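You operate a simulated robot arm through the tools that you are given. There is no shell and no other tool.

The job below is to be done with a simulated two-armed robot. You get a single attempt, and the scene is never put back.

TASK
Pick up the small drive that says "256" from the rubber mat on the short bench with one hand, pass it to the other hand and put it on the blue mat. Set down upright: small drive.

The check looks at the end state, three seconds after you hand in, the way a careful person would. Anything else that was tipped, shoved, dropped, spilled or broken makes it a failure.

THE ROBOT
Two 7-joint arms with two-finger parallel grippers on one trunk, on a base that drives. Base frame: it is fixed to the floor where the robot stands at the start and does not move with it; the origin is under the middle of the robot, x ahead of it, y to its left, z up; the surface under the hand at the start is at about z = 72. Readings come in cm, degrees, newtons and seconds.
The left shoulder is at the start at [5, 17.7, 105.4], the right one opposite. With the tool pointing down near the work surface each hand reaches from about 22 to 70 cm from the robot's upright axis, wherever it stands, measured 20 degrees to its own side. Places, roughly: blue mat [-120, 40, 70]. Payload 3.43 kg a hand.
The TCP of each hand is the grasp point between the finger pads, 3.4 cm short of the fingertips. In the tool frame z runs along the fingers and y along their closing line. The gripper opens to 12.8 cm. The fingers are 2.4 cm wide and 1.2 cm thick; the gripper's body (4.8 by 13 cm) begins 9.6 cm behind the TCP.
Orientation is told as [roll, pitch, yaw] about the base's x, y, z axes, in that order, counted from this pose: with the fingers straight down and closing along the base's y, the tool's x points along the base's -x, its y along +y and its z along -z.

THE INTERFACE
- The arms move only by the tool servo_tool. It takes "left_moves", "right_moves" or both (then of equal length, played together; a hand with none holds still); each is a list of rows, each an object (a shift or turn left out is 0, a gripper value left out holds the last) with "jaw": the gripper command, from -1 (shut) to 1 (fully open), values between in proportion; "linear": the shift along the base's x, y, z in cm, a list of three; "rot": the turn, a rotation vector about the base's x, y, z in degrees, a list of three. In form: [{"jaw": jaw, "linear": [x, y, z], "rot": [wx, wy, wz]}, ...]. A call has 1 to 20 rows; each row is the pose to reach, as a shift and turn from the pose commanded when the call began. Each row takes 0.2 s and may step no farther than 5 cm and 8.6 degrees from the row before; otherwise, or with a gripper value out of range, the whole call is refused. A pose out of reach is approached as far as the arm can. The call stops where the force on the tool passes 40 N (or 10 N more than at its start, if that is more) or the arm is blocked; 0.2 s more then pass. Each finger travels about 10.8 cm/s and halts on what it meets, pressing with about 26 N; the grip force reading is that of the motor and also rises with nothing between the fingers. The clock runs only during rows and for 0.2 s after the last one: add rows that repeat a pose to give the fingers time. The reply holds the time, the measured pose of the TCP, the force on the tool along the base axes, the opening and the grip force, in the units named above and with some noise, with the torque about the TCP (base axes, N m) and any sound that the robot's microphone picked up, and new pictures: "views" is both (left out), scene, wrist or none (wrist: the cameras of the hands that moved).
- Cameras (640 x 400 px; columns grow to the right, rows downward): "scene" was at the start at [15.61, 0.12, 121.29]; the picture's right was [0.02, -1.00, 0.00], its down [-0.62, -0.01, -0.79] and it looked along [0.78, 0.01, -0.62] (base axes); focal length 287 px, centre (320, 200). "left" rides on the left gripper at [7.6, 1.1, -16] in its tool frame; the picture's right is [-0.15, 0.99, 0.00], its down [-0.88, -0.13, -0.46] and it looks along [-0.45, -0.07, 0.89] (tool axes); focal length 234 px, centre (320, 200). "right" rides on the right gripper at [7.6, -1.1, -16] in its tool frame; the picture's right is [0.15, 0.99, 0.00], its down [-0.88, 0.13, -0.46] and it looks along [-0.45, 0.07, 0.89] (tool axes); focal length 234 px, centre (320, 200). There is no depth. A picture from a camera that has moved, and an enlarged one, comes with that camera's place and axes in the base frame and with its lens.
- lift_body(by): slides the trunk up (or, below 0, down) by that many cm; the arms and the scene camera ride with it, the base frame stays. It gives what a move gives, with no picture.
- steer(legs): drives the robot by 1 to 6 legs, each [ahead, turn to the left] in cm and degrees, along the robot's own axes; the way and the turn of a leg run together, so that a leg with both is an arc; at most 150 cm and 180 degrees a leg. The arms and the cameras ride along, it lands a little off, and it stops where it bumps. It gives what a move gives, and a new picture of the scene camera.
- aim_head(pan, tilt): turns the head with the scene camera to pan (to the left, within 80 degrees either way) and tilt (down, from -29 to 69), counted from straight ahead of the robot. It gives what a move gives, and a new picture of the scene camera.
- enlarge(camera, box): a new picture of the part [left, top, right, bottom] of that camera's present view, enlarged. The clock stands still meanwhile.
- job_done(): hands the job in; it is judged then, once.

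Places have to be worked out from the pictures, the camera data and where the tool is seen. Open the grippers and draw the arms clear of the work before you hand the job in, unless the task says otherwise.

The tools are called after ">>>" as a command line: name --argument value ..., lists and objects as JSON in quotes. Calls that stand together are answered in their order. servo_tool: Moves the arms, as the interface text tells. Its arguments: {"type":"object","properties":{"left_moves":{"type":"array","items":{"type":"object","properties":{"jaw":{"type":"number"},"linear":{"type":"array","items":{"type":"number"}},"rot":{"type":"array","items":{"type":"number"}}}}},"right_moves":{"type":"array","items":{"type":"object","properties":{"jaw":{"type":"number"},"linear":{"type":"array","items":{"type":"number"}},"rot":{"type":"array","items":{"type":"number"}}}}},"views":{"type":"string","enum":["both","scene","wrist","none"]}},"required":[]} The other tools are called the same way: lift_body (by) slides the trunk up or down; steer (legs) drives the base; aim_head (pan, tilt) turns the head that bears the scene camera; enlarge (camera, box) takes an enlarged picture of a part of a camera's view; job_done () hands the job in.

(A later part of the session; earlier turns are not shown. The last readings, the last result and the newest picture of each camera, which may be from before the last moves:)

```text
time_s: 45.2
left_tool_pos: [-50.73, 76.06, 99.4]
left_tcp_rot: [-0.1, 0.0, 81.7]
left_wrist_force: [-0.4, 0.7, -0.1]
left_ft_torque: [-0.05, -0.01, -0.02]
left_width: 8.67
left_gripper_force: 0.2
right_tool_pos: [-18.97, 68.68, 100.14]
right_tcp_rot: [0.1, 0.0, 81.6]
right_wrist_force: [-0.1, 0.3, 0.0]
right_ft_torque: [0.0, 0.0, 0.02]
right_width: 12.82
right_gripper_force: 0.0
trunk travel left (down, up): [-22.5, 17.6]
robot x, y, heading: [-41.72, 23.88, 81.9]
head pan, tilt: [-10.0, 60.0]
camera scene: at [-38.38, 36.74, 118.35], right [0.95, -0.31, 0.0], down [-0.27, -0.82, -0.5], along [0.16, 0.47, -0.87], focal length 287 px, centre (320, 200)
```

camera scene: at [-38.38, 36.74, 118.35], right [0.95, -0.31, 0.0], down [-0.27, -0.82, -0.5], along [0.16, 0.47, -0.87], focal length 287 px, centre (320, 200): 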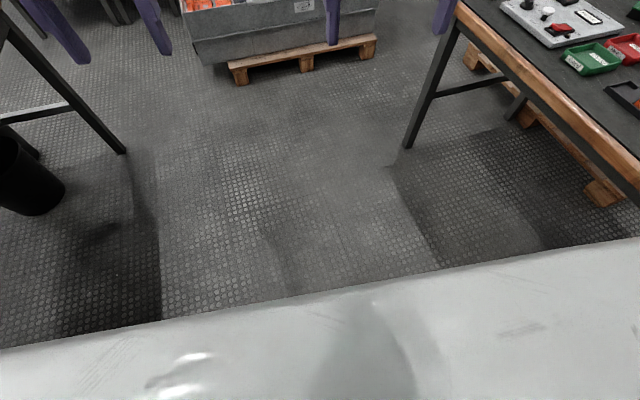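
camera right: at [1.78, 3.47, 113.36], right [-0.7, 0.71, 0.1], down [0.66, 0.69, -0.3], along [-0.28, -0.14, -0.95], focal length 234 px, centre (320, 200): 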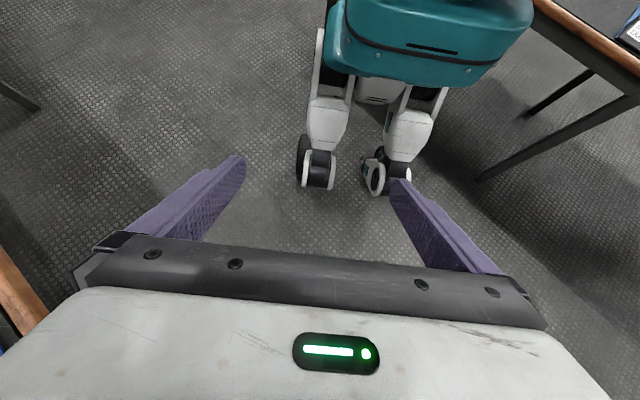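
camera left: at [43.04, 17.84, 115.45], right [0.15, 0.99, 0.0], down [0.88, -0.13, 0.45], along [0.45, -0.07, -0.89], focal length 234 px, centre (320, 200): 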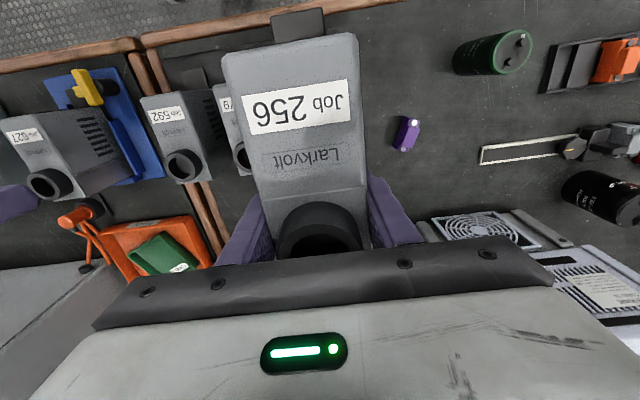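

Robot is at [-41.7, 23.9]. Now turn right to heading ≈22° and look down at the drive with the right wrist camera.

>>> steer --legs '[[0, -60]]'

>>> enlarge --camera "right" --box '[0, 0, 640, 400]'

```text
time_s: 48.2
left_tool_pos: [-1.02, 58.18, 99.44]
left_tcp_rot: [0.1, 0.0, 22.4]
left_wrist_force: [-1.2, -0.2, 0.1]
left_ft_torque: [0.02, 0.02, 0.0]
left_width: 8.63
left_gripper_force: 0.1
right_tool_pos: [8.78, 27.14, 100.19]
right_tcp_rot: [-0.1, -0.1, 22.3]
right_wrist_force: [-0.7, -0.3, -0.1]
right_ft_torque: [0.02, 0.01, 0.01]
right_width: 12.78
right_gripper_force: 0.2
trunk travel left (down, up): [-22.5, 17.6]
robot x, y, heading: [-41.93, 23.55, 22.4]
head pan, tilt: [-10.0, 60.0]
camera scene: at [-28.51, 27.53, 118.36], right [0.21, -0.98, 0.0], down [-0.85, -0.19, -0.5], along [0.49, 0.11, -0.87], focal length 287 px, centre (320, 200)
```

scene: 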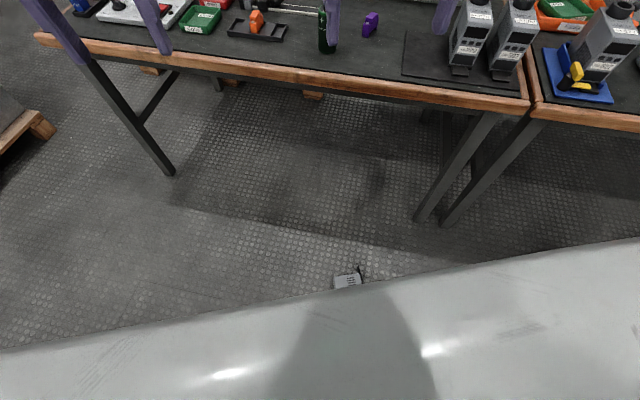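

```text
1.00 times, centred on (320, 200) of right (not enlarged: the box is as wide or as high as the picture)
camera zoom: at [2.31, 23.26, 116.04], right [-0.51, 0.86, 0.0], down [0.76, 0.45, 0.46], along [0.39, 0.23, -0.89], focal length 234 px, centre (320, 200)
```

zoom: 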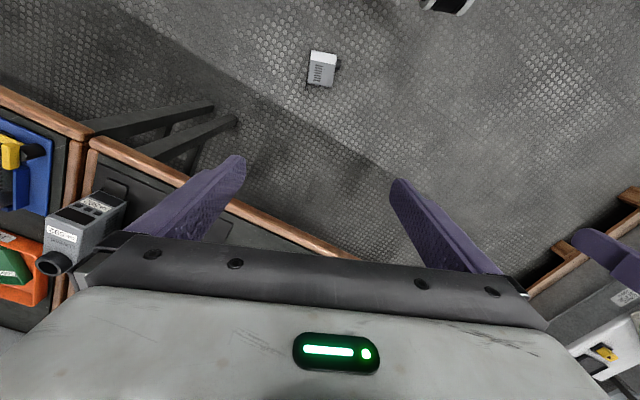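

The drive is seen right below/behind the right hand. I advance 8 cm (wheels remain ≈12 cm short of it) and lower the trunk fully so the right arm can reach the floor.

>>> steer --legs '[[8, 0]]'

>>> lift_body --by -22

>>> enlarge --camera "right" --box '[0, 0, 640, 400]'

```text
time_s: 49.2
left_tool_pos: [3.22, 60.03, 99.43]
left_tcp_rot: [-0.1, 0.0, 22.4]
left_wrist_force: [-0.7, -1.0, -0.4]
left_ft_torque: [-0.01, 0.02, -0.05]
left_width: 8.6
left_gripper_force: 0.0
right_tool_pos: [13.17, 28.89, 100.06]
right_tcp_rot: [0.0, 0.1, 22.4]
right_wrist_force: [0.1, 0.4, 0.4]
right_ft_torque: [0.01, -0.03, 0.0]
right_width: 12.81
right_gripper_force: 0.0
trunk travel left (down, up): [-22.5, 17.6]
robot x, y, heading: [-37.05, 25.06, 22.2]
head pan, tilt: [-10.0, 60.0]
stopped in leg 1: the robot was blocked; the commanded pose is now the measured one
camera scene: at [-24.19, 29.35, 118.36], right [0.21, -0.98, 0.0], down [-0.85, -0.19, -0.5], along [0.49, 0.11, -0.87], focal length 287 px, centre (320, 200)
```

scene: 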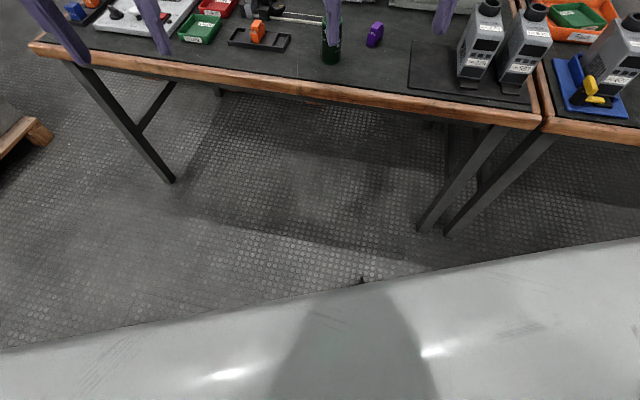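

```text
time_s: 51.5
left_tool_pos: [3.17, 59.92, 77.36]
left_tcp_rot: [-0.1, -0.1, 22.4]
left_wrist_force: [-0.5, -0.7, -0.4]
left_ft_torque: [0.04, 0.0, 0.0]
left_width: 8.63
left_gripper_force: 0.0
right_tool_pos: [13.08, 28.95, 78.09]
right_tcp_rot: [0.0, 0.0, 22.4]
right_wrist_force: [0.8, -0.4, -0.3]
right_ft_torque: [0.0, -0.02, -0.01]
right_width: 12.79
right_gripper_force: 0.1
trunk travel left (down, up): [-0.5, 39.6]
robot x, y, heading: [-36.94, 25.42, 22.5]
head pan, tilt: [-10.0, 60.0]
```

```text
1.00 times, centred on (320, 200) of right (not enlarged: the box is as wide or as high as the picture)
camera zoom: at [6.64, 25.1, 94.05], right [-0.51, 0.86, 0.0], down [0.76, 0.46, 0.46], along [0.39, 0.23, -0.89], focal length 234 px, centre (320, 200)
```

zoom: 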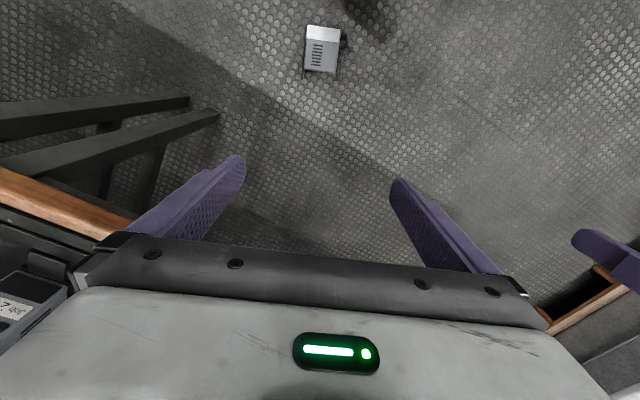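

The base was stopped after about 4.6 cm, perhaps by touching the drive or another footprint limit. I zoom the right wrist camera to check whether the drive moved and measure it.

>>> enlarge --camera "right" --box '[270, 0, 390, 100]'

>>> enlarge --camera "left" --box '[0, 0, 640, 400]'

```text
4.00 times, centred on (330, 50) of right
camera zoom: at [6.64, 25.1, 94.05], right [-0.51, 0.86, 0.0], down [0.76, 0.46, 0.46], along [0.39, 0.23, -0.89], focal length 937 px, centre (280, 800)
```

zoom: 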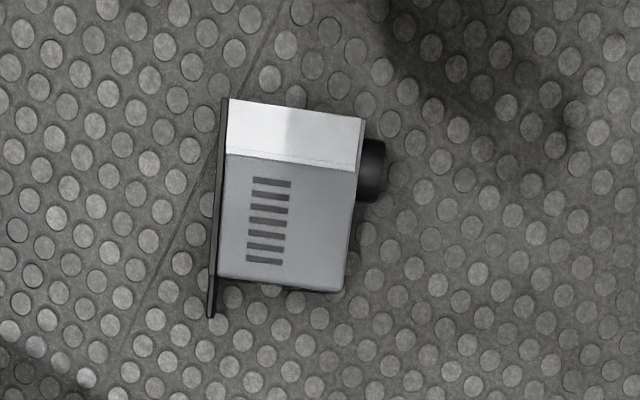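

```text
1.00 times, centred on (320, 200) of left (not enlarged: the box is as wide or as high as the picture)
camera zoom: at [-4.17, 58.14, 93.46], right [-0.24, 0.97, 0.0], down [0.86, 0.22, 0.46], along [0.44, 0.11, -0.89], focal length 234 px, centre (320, 200)
```

zoom: 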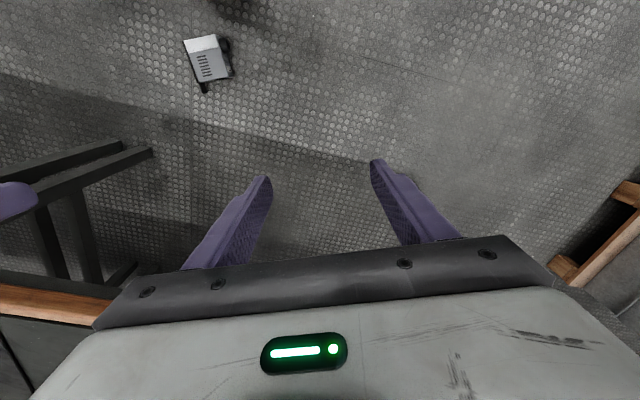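

The drive has not visibly moved: body centre ≈[-1.3, 21.5], front heading ≈25°. I bring the right hand down above the grip point (z≈35), yawed to match, for a close look.

>>> servo_tool --right_moves '[{"jaw": 1, "linear": [-1.2, -0.7, -4.3], "rot": [0, 0, 0.3]}, {"jaw": 1, "linear": [-2.4, -1.4, -8.6], "rot": [0, 0, 0.6]}, {"jaw": 1, "linear": [-3.6, -2.1, -12.9], "rot": [0, 0, 0.9]}, {"jaw": 1, "linear": [-4.8, -2.8, -17.2], "rot": [0, 0, 1.2]}, {"jaw": 1, "linear": [-6, -3.5, -21.5], "rot": [0, 0, 1.5]}, {"jaw": 1, "linear": [-7.2, -4.2, -25.8], "rot": [0, 0, 1.8]}, {"jaw": 1, "linear": [-8.4, -4.9, -30.1], "rot": [0, 0, 2.1]}, {"jaw": 1, "linear": [-9.6, -5.6, -34.4], "rot": [0, 0, 2.4]}, {"jaw": 1, "linear": [-10.8, -6.2, -38.7], "rot": [0, 0, 2.6]}, {"jaw": 1, "linear": [-12, -6.8, -43], "rot": [0, 0, 2.8]}, {"jaw": 1, "linear": [-12, -6.8, -43], "rot": [0, 0, 2.8]}]' --views "wrist"

```text
time_s: 53.9
left_tool_pos: [3.35, 59.94, 77.37]
left_tcp_rot: [0.1, 0.0, 22.4]
left_wrist_force: [0.1, -0.6, -0.2]
left_ft_torque: [0.01, 0.04, -0.02]
left_width: 8.61
left_gripper_force: 0.1
right_tool_pos: [0.97, 22.29, 35.06]
right_tcp_rot: [0.0, 0.0, 25.2]
right_wrist_force: [-0.5, 0.4, 0.6]
right_ft_torque: [-0.01, -0.03, -0.01]
right_width: 12.81
right_gripper_force: 0.0
trunk travel left (down, up): [-0.5, 39.6]
robot x, y, heading: [-36.91, 25.07, 22.5]
head pan, tilt: [-10.0, 60.0]
camera right: at [-5.28, 18.03, 50.97], right [-0.55, 0.83, 0.0], down [0.74, 0.49, 0.46], along [0.38, 0.25, -0.89], focal length 234 px, centre (320, 200)
```

right: 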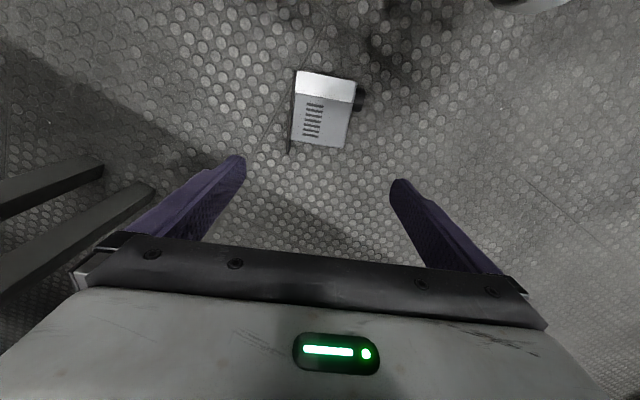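

I zoom on the drive to refine its pose.

>>> enlarge --camera "right" --box '[260, 55, 388, 165]'

```text
3.64 times, centred on (324, 110) of right
camera zoom: at [-5.28, 18.03, 50.97], right [-0.55, 0.83, 0.0], down [0.74, 0.49, 0.46], along [0.38, 0.25, -0.89], focal length 852 px, centre (306, 527)
```

zoom: 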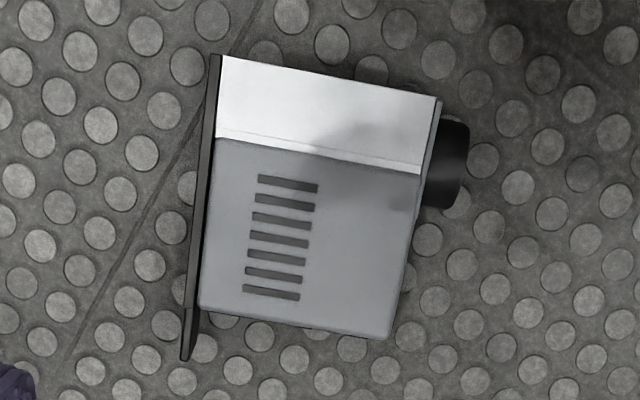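

Refined: front heading ≈24.5°, grip point (3.5 cm behind the front face, midway between top face and base plate) ≈[1.04, 22.02]. I descend to z≈12, still clear above the drive, and check alignment and reach.

>>> servo_tool --right_moves '[{"jaw": 1, "linear": [0.1, -0.25, -4.6], "rot": [0, 0, -0.7]}, {"jaw": 1, "linear": [0.1, -0.25, -9.2], "rot": [0, 0, -0.7]}, {"jaw": 1, "linear": [0.1, -0.25, -13.8], "rot": [0, 0, -0.7]}, {"jaw": 1, "linear": [0.1, -0.25, -18.4], "rot": [0, 0, -0.7]}, {"jaw": 1, "linear": [0.1, -0.25, -23], "rot": [0, 0, -0.7]}, {"jaw": 1, "linear": [0.1, -0.25, -23], "rot": [0, 0, -0.7]}]' --views "wrist"

```text
time_s: 55.3
left_tool_pos: [3.27, 59.99, 77.34]
left_tcp_rot: [0.0, 0.1, 22.4]
left_wrist_force: [0.4, 0.6, 0.5]
left_ft_torque: [-0.01, 0.0, -0.02]
left_width: 8.66
left_gripper_force: 0.0
right_tool_pos: [1.31, 22.07, 12.04]
right_tcp_rot: [-0.1, 0.0, 24.5]
right_wrist_force: [0.4, -0.1, -0.4]
right_ft_torque: [-0.02, 0.0, 0.0]
right_width: 12.81
right_gripper_force: 0.0
trunk travel left (down, up): [-0.5, 39.6]
robot x, y, heading: [-37.27, 25.57, 22.7]
head pan, tilt: [-10.0, 60.0]
camera right: at [-5.12, 17.93, 28.01], right [-0.54, 0.84, 0.0], down [0.75, 0.48, 0.46], along [0.38, 0.25, -0.89], focal length 234 px, centre (320, 200)
```

right: 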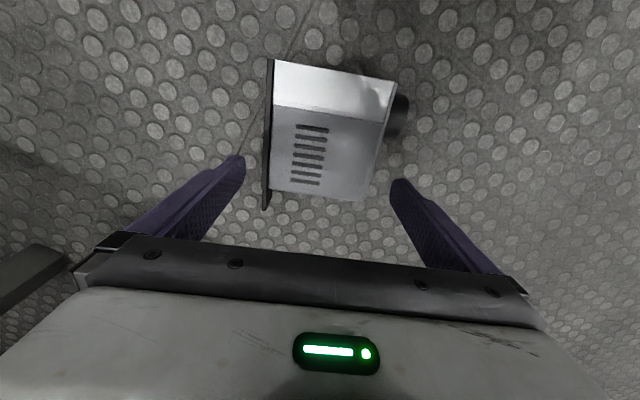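

The fingers line up with the drive: margins ≈0.9 cm on each side, grip point error ~0.1 cm. I descend vertically to TCP z≈4.4 (tips ~1 cm above floor).

>>> servo_tool --right_moves '[{"jaw": 1, "linear": [0.05, -0.1, -2]}, {"jaw": 1, "linear": [0.05, -0.1, -4]}, {"jaw": 1, "linear": [0.05, -0.1, -6]}, {"jaw": 1, "linear": [0.05, -0.1, -7.6]}, {"jaw": 1, "linear": [0.05, -0.1, -7.6]}]' --views "wrist"

```text
time_s: 56.7
left_tool_pos: [2.99, 60.14, 77.74]
left_tcp_rot: [-0.3, -0.4, 22.5]
left_wrist_force: [-0.4, -0.5, -0.5]
left_ft_torque: [0.02, 0.02, -0.02]
left_width: 8.66
left_gripper_force: 0.0
right_tool_pos: [5.16, 16.46, 7.32]
right_tcp_rot: [-4.1, -1.6, 22.5]
right_wrist_force: [0.6, 0.3, 0.3]
right_ft_torque: [0.0, 0.02, 0.01]
right_width: 12.8
right_gripper_force: 0.2
right hand out of reach, approached as far as the arm can: row 3, 4, 5
trunk travel left (down, up): [-0.5, 39.6]
robot x, y, heading: [-37.24, 24.95, 22.3]
head pan, tilt: [-10.0, 60.0]
stopped in row 5 (right hand): the arm was blocked; the commanded pose is now the measured one
camera right: at [-2.22, 13.56, 23.02], right [-0.51, 0.86, -0.08], down [0.74, 0.48, 0.47], along [0.44, 0.18, -0.88], focal length 234 px, centre (320, 200)
```

right: 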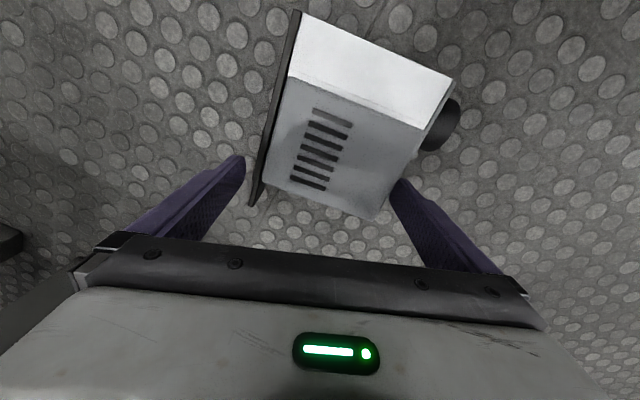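

The pose was out of reach: the arm drifted sideways to [5.2, 16.5] and the drive now appears rotated relative to the hand. I raise the hand straight up slowly and re-examine.

>>> servo_tool --right_moves '[{"jaw": 1, "linear": [0, 0, 1.5]}, {"jaw": 1, "linear": [0, 0, 3]}, {"jaw": 1, "linear": [0, 0, 5]}, {"jaw": 1, "linear": [0, 0, 7]}, {"jaw": 1, "linear": [0, 0, 10]}, {"jaw": 1, "linear": [0, 0, 14]}, {"jaw": 1, "linear": [0, 0, 18]}, {"jaw": 1, "linear": [0, 0, 18]}]' --views "wrist"

```text
time_s: 58.5
left_tool_pos: [3.15, 60.04, 77.4]
left_tcp_rot: [-0.2, 0.0, 22.4]
left_wrist_force: [-0.1, 0.7, -0.5]
left_ft_torque: [-0.04, 0.0, 0.0]
left_width: 8.62
left_gripper_force: 0.2
right_tool_pos: [4.23, 16.98, 24.52]
right_tcp_rot: [-3.6, -0.9, 22.5]
right_wrist_force: [0.1, 0.1, 0.3]
right_ft_torque: [0.01, 0.04, 0.0]
right_width: 12.79
right_gripper_force: 0.1
trunk travel left (down, up): [-0.5, 39.6]
robot x, y, heading: [-37.17, 25.19, 22.5]
head pan, tilt: [-10.0, 60.0]
camera right: at [-2.92, 13.93, 40.48], right [-0.51, 0.86, -0.06], down [0.75, 0.48, 0.46], along [0.42, 0.19, -0.89], focal length 234 px, centre (320, 200)
```

right: 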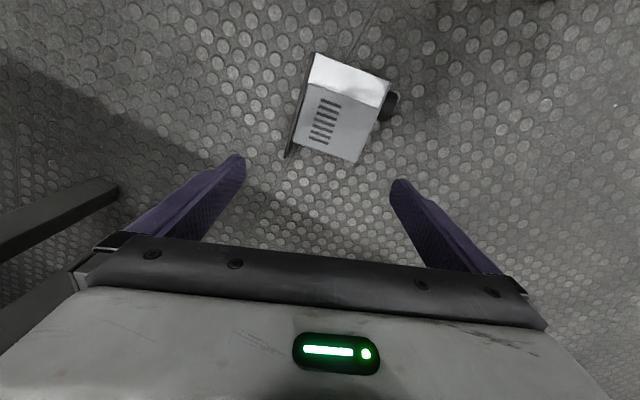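

The hand had shoved the drive a few cm: it now lies with centre ≈[0.6, 16.7], front heading ≈13°, still on its side. The arm reaches the floor better out to its own side, so I turn the robot left ≈34° in place to bring the drive beside the right shoulder.

>>> steer --legs '[[1, 0], [0, 34]]'

>>> lift_body --by -0.5

>>> enlarge --camera "right" --box '[0, 0, 640, 400]'

```text
time_s: 60.9
left_tool_pos: [-21.87, 77.06, 77.48]
left_tcp_rot: [0.0, 0.0, 56.2]
left_wrist_force: [0.0, 0.0, -0.1]
left_ft_torque: [0.0, 0.02, 0.01]
left_width: 8.65
left_gripper_force: 0.1
right_tool_pos: [2.81, 41.87, 24.63]
right_tcp_rot: [-3.5, -0.8, 56.4]
right_wrist_force: [0.4, 0.1, -0.1]
right_ft_torque: [0.0, 0.0, -0.02]
right_width: 12.8
right_gripper_force: 0.0
trunk travel left (down, up): [-0.5, 39.6]
robot x, y, heading: [-35.82, 25.97, 56.2]
head pan, tilt: [-10.0, 60.0]
camera scene: at [-27.69, 36.28, 96.36], right [0.72, -0.69, 0.0], down [-0.6, -0.62, -0.5], along [0.35, 0.36, -0.87], focal length 287 px, centre (320, 200)
```

scene: 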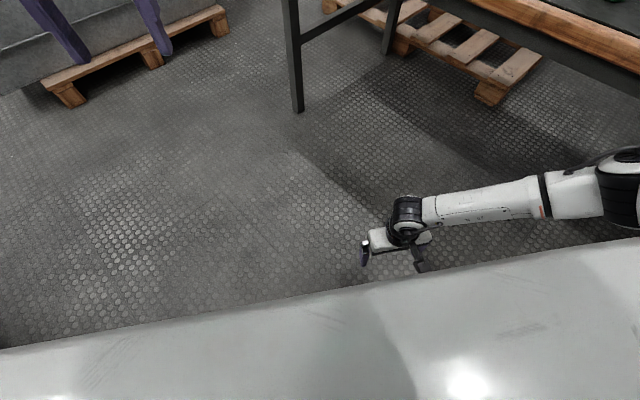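

```text
time_s: 61.4
left_tool_pos: [-21.94, 77.0, 77.02]
left_tcp_rot: [-0.1, 0.0, 56.2]
left_wrist_force: [0.2, 0.9, -0.1]
left_ft_torque: [-0.02, 0.01, 0.0]
left_width: 8.62
left_gripper_force: 0.1
right_tool_pos: [2.74, 41.74, 24.03]
right_tcp_rot: [-3.4, -0.8, 56.3]
right_wrist_force: [-1.0, -0.4, 0.4]
right_ft_torque: [-0.02, 0.01, -0.02]
right_width: 12.8
right_gripper_force: 0.1
trunk travel left (down, up): [0.0, 40.1]
robot x, y, heading: [-36.28, 25.58, 56.0]
head pan, tilt: [-10.0, 60.0]
```

```text
1.00 times, centred on (320, 200) of right (not enlarged: the box is as wide or as high as the picture)
camera zoom: at [-1.41, 35.24, 39.93], right [-0.9, 0.43, -0.06], down [0.35, 0.81, 0.46], along [0.25, 0.39, -0.89], focal length 234 px, centre (320, 200)
```

zoom: 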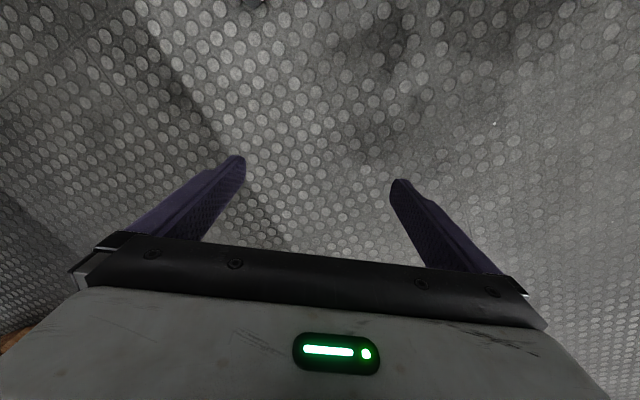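

Robot is at [-36, 25.7], heading 56°. I swing the right hand level and yawed to 14° over the expected grip point [3.3, 16.9], staying at z≈24.

>>> servo_tool --right_moves '[{"jaw": 1, "linear": [0.1, -4.2, 0], "rot": [0.4, 0.45, -7.1]}, {"jaw": 1, "linear": [0.2, -8.4, 0], "rot": [0.8, 0.9, -14.1]}, {"jaw": 1, "linear": [0.3, -12.6, 0], "rot": [1.2, 1.35, -21.2]}, {"jaw": 1, "linear": [0.4, -16.8, 0], "rot": [1.6, 1.8, -28.2]}, {"jaw": 1, "linear": [0.5, -21, 0], "rot": [2.0, 2.2, -35.3]}, {"jaw": 1, "linear": [0.5, -24.8, 0], "rot": [2.35, 2.66, -42.3]}, {"jaw": 1, "linear": [0.5, -24.8, 0], "rot": [2.35, 2.66, -42.3]}]' --views "both"

```text
time_s: 63.0
left_tool_pos: [-21.87, 76.96, 77.0]
left_tcp_rot: [-0.1, 0.1, 56.2]
left_wrist_force: [0.2, -0.4, -0.2]
left_ft_torque: [-0.02, -0.04, 0.01]
left_width: 8.64
left_gripper_force: 0.1
right_tool_pos: [3.18, 17.02, 23.92]
right_tcp_rot: [-0.1, 0.0, 13.9]
right_wrist_force: [0.5, 0.5, 0.2]
right_ft_torque: [-0.01, 0.0, 0.02]
right_width: 12.8
right_gripper_force: 0.2
trunk travel left (down, up): [0.0, 40.1]
robot x, y, heading: [-36.07, 25.16, 56.0]
head pan, tilt: [-10.0, 60.0]
camera scene: at [-27.69, 36.28, 95.86], right [0.72, -0.69, 0.0], down [-0.6, -0.62, -0.5], along [0.35, 0.36, -0.87], focal length 287 px, centre (320, 200)
camera right: at [-3.82, 14.19, 39.86], right [-0.38, 0.93, 0.0], down [0.82, 0.34, 0.46], along [0.42, 0.17, -0.89], focal length 234 px, centre (320, 200)
```

scene: 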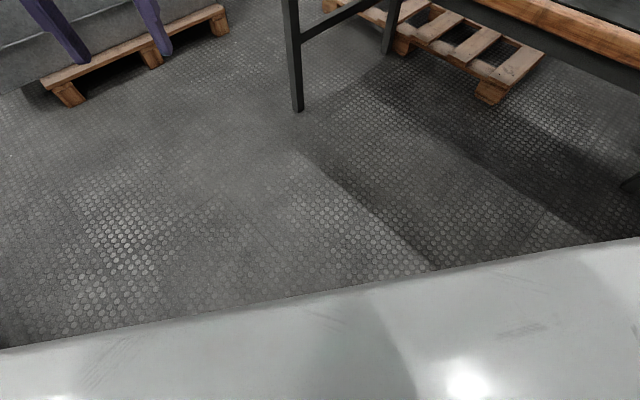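
right: 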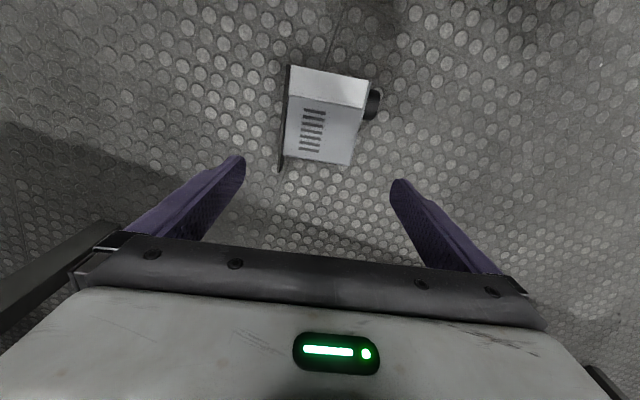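

The drive is well inside the view between the fingers. I zoom in for final measurement.

>>> enlarge --camera "right" --box '[250, 50, 410, 180]'

```text
3.08 times, centred on (330, 115) of right
camera zoom: at [-3.82, 14.19, 39.86], right [-0.38, 0.93, 0.0], down [0.82, 0.34, 0.46], along [0.42, 0.17, -0.89], focal length 720 px, centre (289, 462)
```

zoom: 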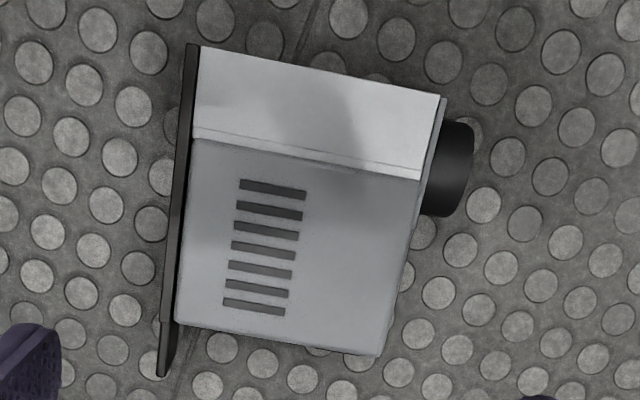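

Drive pose: centre ≈[0.5, 16.6], front heading ≈13.1°, grip point ≈[2.8, 16.9]. I descend to z≈12 with a 10° fingers-forward tilt, which brings the wrist nearer the shoulder, and verify reach.

>>> servo_tool --right_moves '[{"jaw": 1, "linear": [-0.1, -0.05, -3], "rot": [0.6, -2.4, -0.2]}, {"jaw": 1, "linear": [-0.2, -0.1, -6], "rot": [1.1, -4.9, -0.4]}, {"jaw": 1, "linear": [-0.3, -0.13, -9], "rot": [1.7, -7.3, -0.6]}, {"jaw": 1, "linear": [-0.38, -0.16, -12], "rot": [2.27, -9.74, -0.8]}, {"jaw": 1, "linear": [-0.38, -0.16, -12], "rot": [2.27, -9.74, -0.8]}]' --views "wrist"

```text
time_s: 64.2
left_tool_pos: [-21.92, 77.05, 77.01]
left_tcp_rot: [-0.1, 0.1, 56.1]
left_wrist_force: [0.1, 0.1, 0.3]
left_ft_torque: [0.02, -0.02, 0.0]
left_width: 8.65
left_gripper_force: 0.0
right_tool_pos: [3.19, 16.67, 16.55]
right_tcp_rot: [1.2, -6.4, 14.0]
right_wrist_force: [0.2, 0.4, 0.4]
right_ft_torque: [-0.01, -0.02, 0.02]
right_width: 12.8
right_gripper_force: 0.1
right hand out of reach, approached as far as the arm can: row 3, 4, 5
trunk travel left (down, up): [0.0, 40.1]
robot x, y, heading: [-36.28, 25.31, 56.0]
head pan, tilt: [-10.0, 60.0]
camera right: at [-5.6, 13.04, 31.57], right [-0.38, 0.92, 0.01], down [0.77, 0.31, 0.56], along [0.51, 0.22, -0.83], focal length 234 px, centre (320, 200)
```

right: 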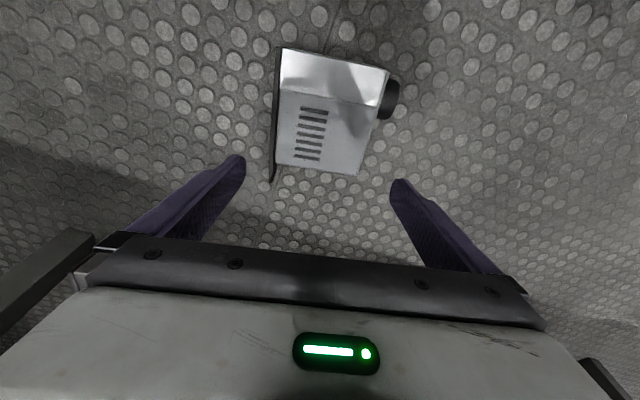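

Out of reach was flagged with the tilt (likely a joint limit, not length). I undo the tilt and try a vertical descent to z≈12 instead.

>>> servo_tool --right_moves '[{"jaw": 1, "linear": [-0.2, 0.1, 1], "rot": [-0.8, 3.3, -0.3]}, {"jaw": 1, "linear": [-0.37, 0.19, 1], "rot": [-1.5, 6.5, -0.6]}, {"jaw": 1, "linear": [-0.37, 0.19, -1.5], "rot": [-1.5, 6.5, -0.6]}, {"jaw": 1, "linear": [-0.37, 0.19, -4.5], "rot": [-1.5, 6.5, -0.6]}, {"jaw": 1, "linear": [-0.37, 0.19, -4.5], "rot": [-1.5, 6.5, -0.6]}]' --views "wrist"

```text
time_s: 65.4
left_tool_pos: [-21.96, 76.96, 76.97]
left_tcp_rot: [-0.2, 0.0, 56.3]
left_wrist_force: [-0.8, 0.2, 0.2]
left_ft_torque: [-0.01, 0.03, -0.03]
left_width: 8.63
left_gripper_force: 0.1
right_tool_pos: [2.41, 16.85, 12.16]
right_tcp_rot: [1.4, 0.2, 13.2]
right_wrist_force: [0.5, 0.1, 0.0]
right_ft_torque: [0.01, -0.02, -0.02]
right_width: 12.8
right_gripper_force: 0.0
trunk travel left (down, up): [0.0, 40.1]
robot x, y, heading: [-36.37, 25.64, 55.8]
head pan, tilt: [-10.0, 60.0]
camera right: at [-4.38, 13.74, 28.08], right [-0.37, 0.93, 0.02], down [0.83, 0.32, 0.46], along [0.42, 0.19, -0.89], focal length 234 px, centre (320, 200)
```

right: 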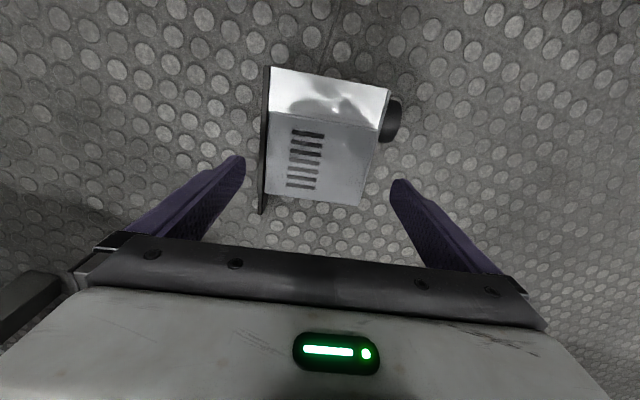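

Vertical works at z≈12. I level the small roll, correct x by 0.4 cm and continue in small steps to z≈8.

>>> servo_tool --right_moves '[{"jaw": 1, "linear": [0.4, 0, 0], "rot": [-1.36, -0.4, 0]}, {"jaw": 1, "linear": [0.4, 0, -2], "rot": [-1.36, -0.4, 0]}, {"jaw": 1, "linear": [0.4, 0, -4], "rot": [-1.36, -0.4, 0]}, {"jaw": 1, "linear": [0.4, 0, -4], "rot": [-1.36, -0.4, 0]}]' --views "wrist"

```text
time_s: 66.4
left_tool_pos: [-21.94, 76.99, 77.02]
left_tcp_rot: [-0.1, 0.0, 56.1]
left_wrist_force: [0.2, 0.0, -1.2]
left_ft_torque: [0.02, 0.04, 0.0]
left_width: 8.65
left_gripper_force: 0.1
right_tool_pos: [2.85, 16.97, 7.97]
right_tcp_rot: [-0.1, 0.1, 13.4]
right_wrist_force: [0.7, -0.6, 0.1]
right_ft_torque: [-0.01, 0.02, -0.01]
right_width: 12.8
right_gripper_force: 0.1
trunk travel left (down, up): [0.0, 40.1]
robot x, y, heading: [-36.17, 25.32, 56.3]
head pan, tilt: [-10.0, 60.0]
camera right: at [-4.23, 14.13, 23.98], right [-0.37, 0.93, 0.0], down [0.83, 0.33, 0.45], along [0.42, 0.17, -0.89], focal length 234 px, centre (320, 200)
```

right: 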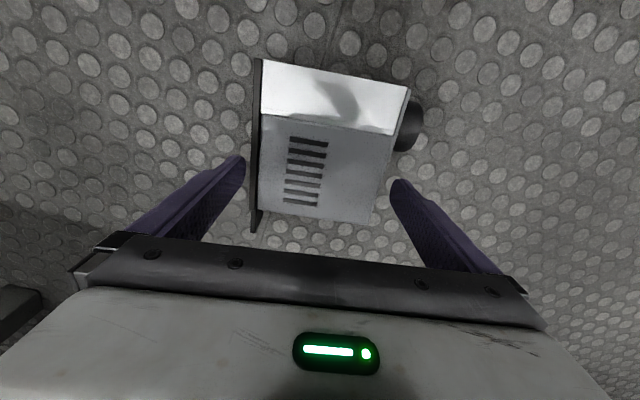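

Reached z≈8 with the tool straight and the fingers straddling the drive. Two more small steps down.

>>> servo_tool --right_moves '[{"jaw": 1, "linear": [0, -0.05, -1]}, {"jaw": 1, "linear": [0, -0.05, -1.8]}, {"jaw": 1, "linear": [0, -0.05, -1.8]}]' --views "none"

```text
time_s: 67.2
left_tool_pos: [-21.88, 76.94, 76.96]
left_tcp_rot: [-0.1, 0.0, 56.2]
left_wrist_force: [1.5, 0.5, 1.0]
left_ft_torque: [0.01, 0.02, 0.0]
left_width: 8.66
left_gripper_force: 0.0
right_tool_pos: [2.85, 16.94, 6.17]
right_tcp_rot: [0.0, 0.1, 13.3]
right_wrist_force: [-0.8, 0.4, -0.3]
right_ft_torque: [-0.01, 0.0, 0.01]
right_width: 12.81
right_gripper_force: 0.1
trunk travel left (down, up): [0.0, 40.1]
robot x, y, heading: [-36.31, 25.55, 56.2]
head pan, tilt: [-10.0, 60.0]
```

Still on target at z=6.2; I go down another 1.5 cm.

>>> servo_tool --right_moves '[{"jaw": 1, "linear": [0, 0, -0.8]}, {"jaw": 1, "linear": [0, 0, -1.5]}, {"jaw": 1, "linear": [0, 0, -1.5]}]' --views "wrist"

```text
time_s: 68.0
left_tool_pos: [-21.82, 77.03, 76.76]
left_tcp_rot: [-0.1, 0.0, 56.2]
left_wrist_force: [0.1, 0.3, -0.6]
left_ft_torque: [0.03, -0.01, 0.03]
left_width: 8.62
left_gripper_force: 0.0
right_tool_pos: [2.81, 16.8, 4.61]
right_tcp_rot: [0.0, 0.2, 13.3]
right_wrist_force: [0.4, -0.2, 0.0]
right_ft_torque: [0.02, -0.02, -0.01]
right_width: 12.79
right_gripper_force: 0.1
trunk travel left (down, up): [0.0, 40.1]
robot x, y, heading: [-36.26, 25.85, 56.1]
head pan, tilt: [-10.0, 60.0]
camera right: at [-4.29, 14.04, 20.67], right [-0.37, 0.93, 0.0], down [0.83, 0.33, 0.45], along [0.42, 0.17, -0.89], focal length 234 px, centre (320, 200)
```

right: 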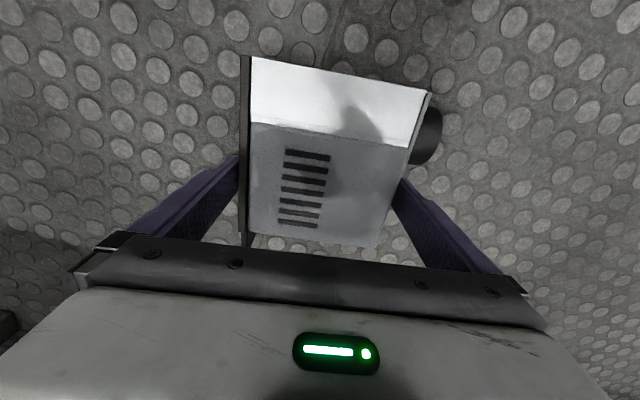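

At z=4.6 both fingers straddle the drive (base plate left, top face right). I close the right gripper.

>>> servo_tool --right_moves '[{"jaw": -1}, {"jaw": -1}, {"jaw": -1}, {"jaw": -1}]' --views "wrist"

```text
time_s: 69.0
left_tool_pos: [-21.96, 77.0, 76.91]
left_tcp_rot: [0.0, 0.0, 56.2]
left_wrist_force: [-0.1, 0.3, 0.0]
left_ft_torque: [0.04, -0.02, 0.01]
left_width: 8.63
left_gripper_force: 0.0
right_tool_pos: [2.82, 16.79, 4.77]
right_tcp_rot: [0.0, 0.1, 13.3]
right_wrist_force: [0.8, -2.0, -0.7]
right_ft_torque: [-0.28, -0.24, 0.04]
right_width: 11.19
right_gripper_force: 25.9
trunk travel left (down, up): [0.0, 40.1]
robot x, y, heading: [-36.29, 25.49, 56.1]
head pan, tilt: [-10.0, 60.0]
camera right: at [-4.27, 14.01, 20.68], right [-0.37, 0.93, 0.0], down [0.83, 0.33, 0.45], along [0.42, 0.17, -0.89], focal length 234 px, centre (320, 200)
```

right: 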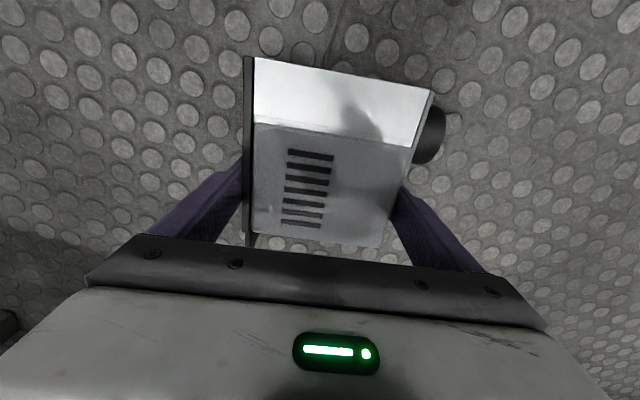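

Gripped: 11.2 cm opening at 26 N. I lift slowly a few centimetres and watch for slip.

>>> servo_tool --right_moves '[{"jaw": -1, "linear": [0, 0, 0.5]}, {"jaw": -1, "linear": [0, 0, 1]}, {"jaw": -1, "linear": [0, 0, 1.7]}, {"jaw": -1, "linear": [0, 0, 2.5]}, {"jaw": -1, "linear": [0, 0, 3.5]}, {"jaw": -1, "linear": [0, 0, 4.5]}, {"jaw": -1, "linear": [0, 0, 4.5]}]' --views "wrist"

```text
time_s: 70.6
left_tool_pos: [-21.87, 76.99, 76.96]
left_tcp_rot: [0.0, 0.0, 56.2]
left_wrist_force: [0.2, -0.1, -0.4]
left_ft_torque: [0.02, -0.03, 0.0]
left_width: 8.62
left_gripper_force: 0.0
right_tool_pos: [2.85, 16.77, 9.14]
right_tcp_rot: [-0.1, 0.1, 13.3]
right_wrist_force: [0.0, -0.2, -6.4]
right_ft_torque: [0.08, -0.14, 0.02]
right_width: 11.2
right_gripper_force: 26.5
trunk travel left (down, up): [0.0, 40.1]
robot x, y, heading: [-36.35, 25.8, 56.1]
head pan, tilt: [-10.0, 60.0]
camera right: at [-4.21, 13.97, 25.2], right [-0.37, 0.93, 0.0], down [0.83, 0.33, 0.45], along [0.42, 0.17, -0.89], focal length 234 px, centre (320, 200)
```

right: 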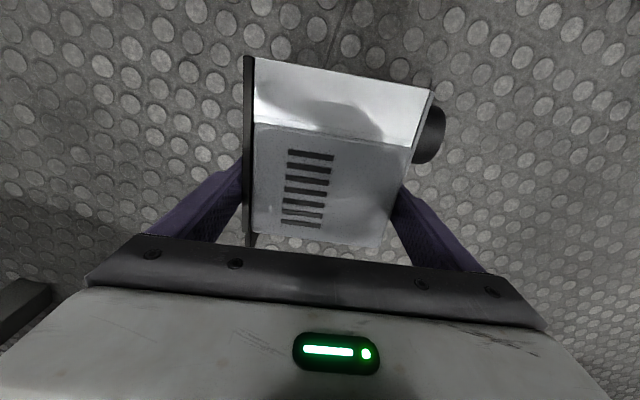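

The drive is held level, weight ≈5–6 N, no slip. I raise it further with the arm, then raise the trunk back up.

>>> servo_tool --right_moves '[{"jaw": -1, "linear": [0, 0, 2]}, {"jaw": -1, "linear": [0, 0, 5]}, {"jaw": -1, "linear": [0, 0, 8]}, {"jaw": -1, "linear": [0, 0, 11]}, {"jaw": -1, "linear": [0, 0, 14]}, {"jaw": -1, "linear": [0, 0, 17]}, {"jaw": -1, "linear": [0, 0, 20]}, {"jaw": -1, "linear": [0, 0, 20]}]' --views "wrist"

>>> lift_body --by 22.5

```text
time_s: 72.4
left_tool_pos: [-21.83, 77.06, 76.95]
left_tcp_rot: [0.1, 0.1, 56.2]
left_wrist_force: [0.6, 0.3, -0.4]
left_ft_torque: [-0.01, 0.0, -0.02]
left_width: 8.64
left_gripper_force: 0.0
right_tool_pos: [2.89, 16.72, 29.17]
right_tcp_rot: [-0.1, 0.1, 13.3]
right_wrist_force: [-0.1, 0.2, -5.5]
right_ft_torque: [0.03, -0.13, -0.03]
right_width: 11.21
right_gripper_force: 26.3
trunk travel left (down, up): [0.0, 40.1]
robot x, y, heading: [-35.62, 25.62, 56.2]
head pan, tilt: [-10.0, 60.0]
camera right: at [-4.09, 13.98, 45.21], right [-0.37, 0.93, 0.0], down [0.83, 0.33, 0.45], along [0.42, 0.17, -0.89], focal length 234 px, centre (320, 200)
```

right: 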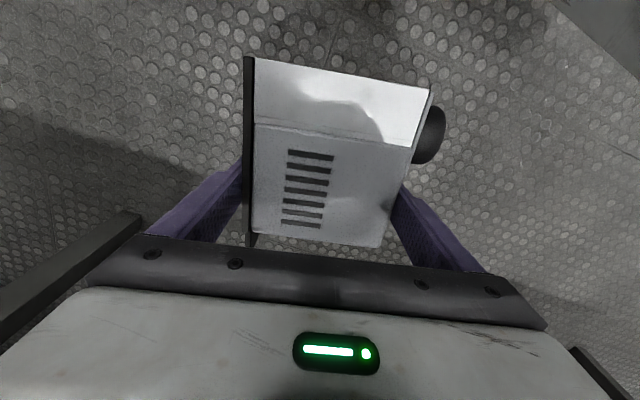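

```text
time_s: 74.8
left_tool_pos: [-21.85, 77.02, 99.32]
left_tcp_rot: [-0.1, 0.0, 56.2]
left_wrist_force: [-0.4, 0.3, 0.0]
left_ft_torque: [-0.01, 0.04, 0.01]
left_width: 8.64
left_gripper_force: 0.2
right_tool_pos: [2.98, 16.78, 51.69]
right_tcp_rot: [0.0, 0.1, 13.3]
right_wrist_force: [-0.1, 0.0, -6.0]
right_ft_torque: [0.08, -0.15, 0.0]
right_width: 11.19
right_gripper_force: 26.3
trunk travel left (down, up): [-22.5, 17.6]
robot x, y, heading: [-36.19, 25.92, 56.0]
head pan, tilt: [-10.0, 60.0]
```

Everything holds (opening steady at 11.2 cm). Now I carry the drive in front of the robot: to about robot-frame [42, -20, 85] while yawing the hand to the robot's heading.

>>> servo_tool --right_moves '[{"jaw": -1, "linear": [0.0, 1.0, 2.0], "rot": [0, 0, 1.5]}, {"jaw": -1, "linear": [0.1, 3.0, 4.5], "rot": [0, 0, 4]}, {"jaw": -1, "linear": [0.1, 5.3, 7.0], "rot": [0, 0, 7]}, {"jaw": -1, "linear": [0.2, 7.6, 9.5], "rot": [0, 0, 10]}, {"jaw": -1, "linear": [0.2, 9.9, 12.0], "rot": [0, 0, 13]}, {"jaw": -1, "linear": [0.3, 12.2, 14.4], "rot": [0, 0, 16]}, {"jaw": -1, "linear": [0.3, 14.5, 16.8], "rot": [0, 0, 19]}, {"jaw": -1, "linear": [0.4, 16.8, 19.1], "rot": [0, 0, 22]}, {"jaw": -1, "linear": [0.4, 19.1, 21.4], "rot": [0, 0, 25]}, {"jaw": -1, "linear": [0.5, 21.4, 23.6], "rot": [0, 0, 28]}, {"jaw": -1, "linear": [0.6, 23.7, 25.8], "rot": [0, 0, 31]}, {"jaw": -1, "linear": [0.6, 26.0, 28.0], "rot": [0, 0, 34]}, {"jaw": -1, "linear": [0.7, 28.3, 30.0], "rot": [0, 0, 37]}, {"jaw": -1, "linear": [0.8, 30.5, 31.8], "rot": [0, 0, 40]}, {"jaw": -1, "linear": [0.8, 32.0, 32.9], "rot": [0, 0, 42]}, {"jaw": -1, "linear": [0.8, 32.7, 33.3], "rot": [0, 0, 42.8]}, {"jaw": -1, "linear": [0.8, 32.7, 33.3], "rot": [0, 0, 42.8]}]' --views "both"

```text
time_s: 78.4
left_tool_pos: [-21.88, 77.06, 99.42]
left_tcp_rot: [0.0, -0.1, 56.2]
left_wrist_force: [-0.4, 0.1, 0.4]
left_ft_torque: [-0.01, 0.01, 0.01]
left_width: 8.62
left_gripper_force: 0.0
right_tool_pos: [3.61, 49.42, 84.94]
right_tcp_rot: [0.0, 0.1, 56.1]
right_wrist_force: [0.1, 0.1, -6.5]
right_ft_torque: [0.11, -0.06, 0.02]
right_width: 11.23
right_gripper_force: 25.9
trunk travel left (down, up): [-22.5, 17.6]
robot x, y, heading: [-36.47, 25.59, 56.2]
head pan, tilt: [-10.0, 60.0]
camera scene: at [-27.66, 36.3, 118.35], right [0.72, -0.69, 0.0], down [-0.6, -0.62, -0.5], along [0.35, 0.36, -0.87], focal length 287 px, centre (320, 200)
camera right: at [0.42, 42.58, 100.97], right [-0.9, 0.43, 0.0], down [0.38, 0.8, 0.45], along [0.2, 0.41, -0.89], focal length 234 px, centre (320, 200)
```

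scene: 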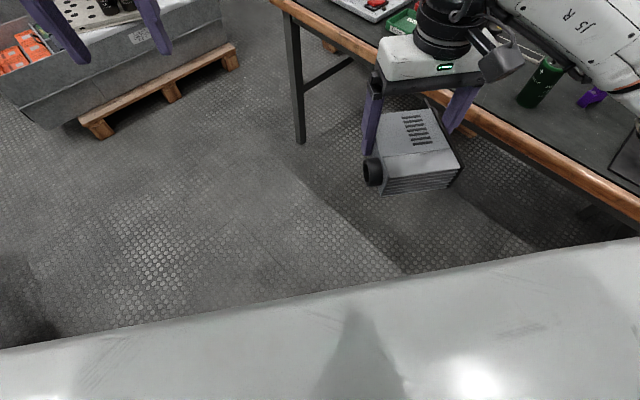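
right: 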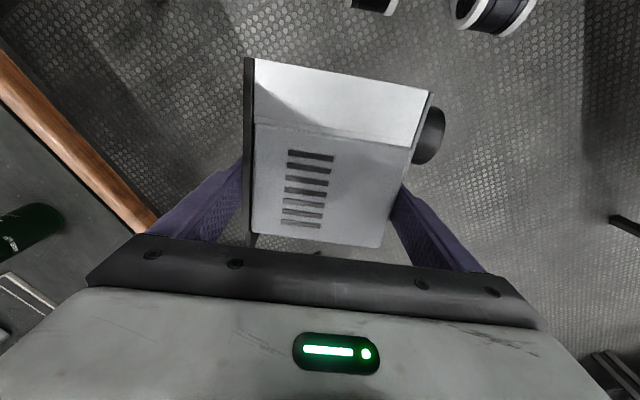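

The grip is steady. Now I roll the right hand about the robot's forward axis (half way first) while moving toward the centre, which brings the drive upright with the right hand pointing left.

>>> servo_tool --right_moves '[{"jaw": -1, "linear": [-0.8, 1.0, 0.7], "rot": [3.0, 4.5, 0]}, {"jaw": -1, "linear": [-1.7, 2.1, 1.4], "rot": [6.4, 9.5, 0]}, {"jaw": -1, "linear": [-2.6, 3.2, 2.1], "rot": [9.7, 14.5, 0]}, {"jaw": -1, "linear": [-3.5, 4.3, 2.8], "rot": [13.1, 19.5, 0]}, {"jaw": -1, "linear": [-4.4, 5.4, 3.5], "rot": [16.4, 24.5, 0]}, {"jaw": -1, "linear": [-5.3, 6.5, 4.2], "rot": [19.8, 29.5, 0]}, {"jaw": -1, "linear": [-6.2, 7.6, 4.9], "rot": [23.1, 34.5, 0]}, {"jaw": -1, "linear": [-6.6, 8.1, 5.1], "rot": [25.1, 37.4, 0]}, {"jaw": -1, "linear": [-6.6, 8.1, 5.1], "rot": [25.1, 37.4, 0]}]' --views "both"

```text
time_s: 80.4
left_tool_pos: [-21.9, 77.13, 99.42]
left_tcp_rot: [0.1, 0.0, 56.2]
left_wrist_force: [-1.2, 0.3, 0.6]
left_ft_torque: [0.02, 0.02, 0.0]
left_width: 8.61
left_gripper_force: 0.2
right_tool_pos: [-2.82, 57.73, 90.11]
right_tcp_rot: [45.1, 0.1, 56.3]
right_wrist_force: [-1.1, 0.3, -6.4]
right_ft_torque: [0.06, -0.11, 0.02]
right_width: 11.2
right_gripper_force: 26.8
trunk travel left (down, up): [-22.5, 17.6]
robot x, y, heading: [-36.54, 25.52, 56.1]
head pan, tilt: [-10.0, 60.0]
camera scene: at [-27.67, 36.31, 118.35], right [0.72, -0.69, 0.0], down [-0.6, -0.62, -0.5], along [0.35, 0.36, -0.87], focal length 287 px, centre (320, 200)
camera right: at [3.14, 44.7, 100.58], right [-0.66, 0.27, 0.7], down [0.68, 0.6, 0.41], along [-0.31, 0.75, -0.58], focal length 234 px, centre (320, 200)
```

scene: 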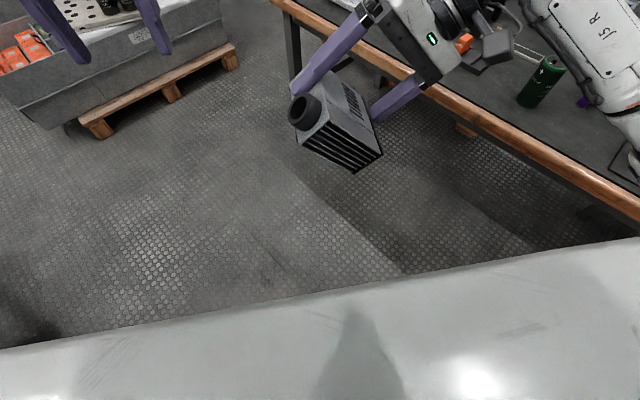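
right: 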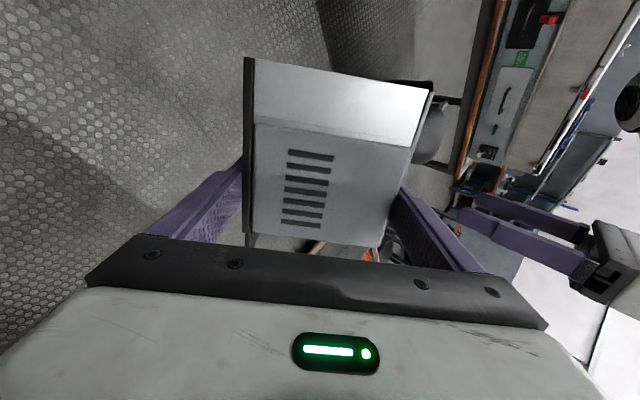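

Half the roll is done with no slip. I complete it to 90°, ending near robot-frame [48, 0, 95].

>>> servo_tool --right_moves '[{"jaw": -1, "linear": [-0.9, 1.0, 0.6], "rot": [3.3, 5.0, 0]}, {"jaw": -1, "linear": [-1.8, 2.1, 1.3], "rot": [6.7, 10.0, 0]}, {"jaw": -1, "linear": [-2.7, 3.2, 2.0], "rot": [10.0, 15.0, 0]}, {"jaw": -1, "linear": [-3.6, 4.3, 2.7], "rot": [13.3, 20.0, 0]}, {"jaw": -1, "linear": [-4.5, 5.4, 3.4], "rot": [16.7, 25.0, 0]}, {"jaw": -1, "linear": [-5.4, 6.4, 4.0], "rot": [20.0, 30.0, 0]}, {"jaw": -1, "linear": [-6.2, 7.3, 4.6], "rot": [23.3, 35.0, 0]}, {"jaw": -1, "linear": [-6.7, 7.8, 4.9], "rot": [25.0, 37.4, 0]}, {"jaw": -1, "linear": [-6.7, 7.8, 4.9], "rot": [25.0, 37.4, 0]}]' --views "both"

```text
time_s: 82.4
left_tool_pos: [-21.92, 77.06, 99.3]
left_tcp_rot: [-0.1, 0.0, 56.2]
left_wrist_force: [0.6, 0.1, 0.1]
left_ft_torque: [-0.03, -0.01, -0.02]
left_width: 8.65
left_gripper_force: 0.1
right_tool_pos: [-9.49, 65.36, 94.91]
right_tcp_rot: [90.1, 0.2, 56.2]
right_wrist_force: [-0.2, 0.3, -6.7]
right_ft_torque: [0.06, -0.17, 0.01]
right_width: 11.19
right_gripper_force: 26.4
trunk travel left (down, up): [-22.5, 17.6]
robot x, y, heading: [-36.56, 25.6, 56.1]
head pan, tilt: [-10.0, 60.0]
camera scene: at [-27.67, 36.31, 118.35], right [0.72, -0.69, 0.0], down [-0.6, -0.62, -0.5], along [0.35, 0.36, -0.87], focal length 287 px, centre (320, 200)
camera right: at [-0.43, 50.19, 93.86], right [-0.08, -0.12, 0.99], down [0.87, 0.48, 0.13], along [-0.49, 0.87, 0.07], focal length 234 px, centre (320, 200)
```

scene: 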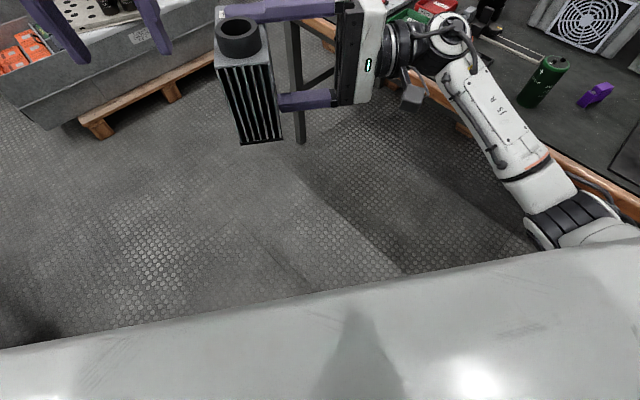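
right: 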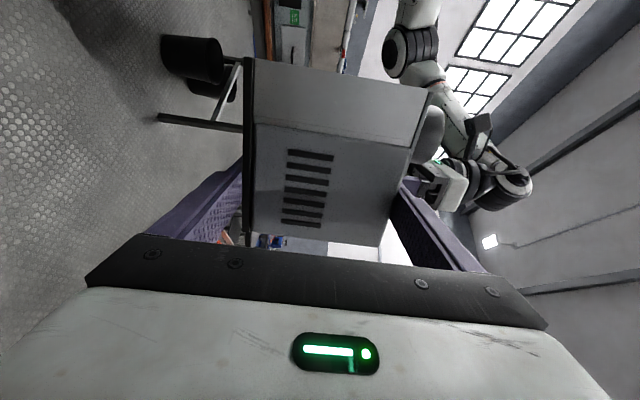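

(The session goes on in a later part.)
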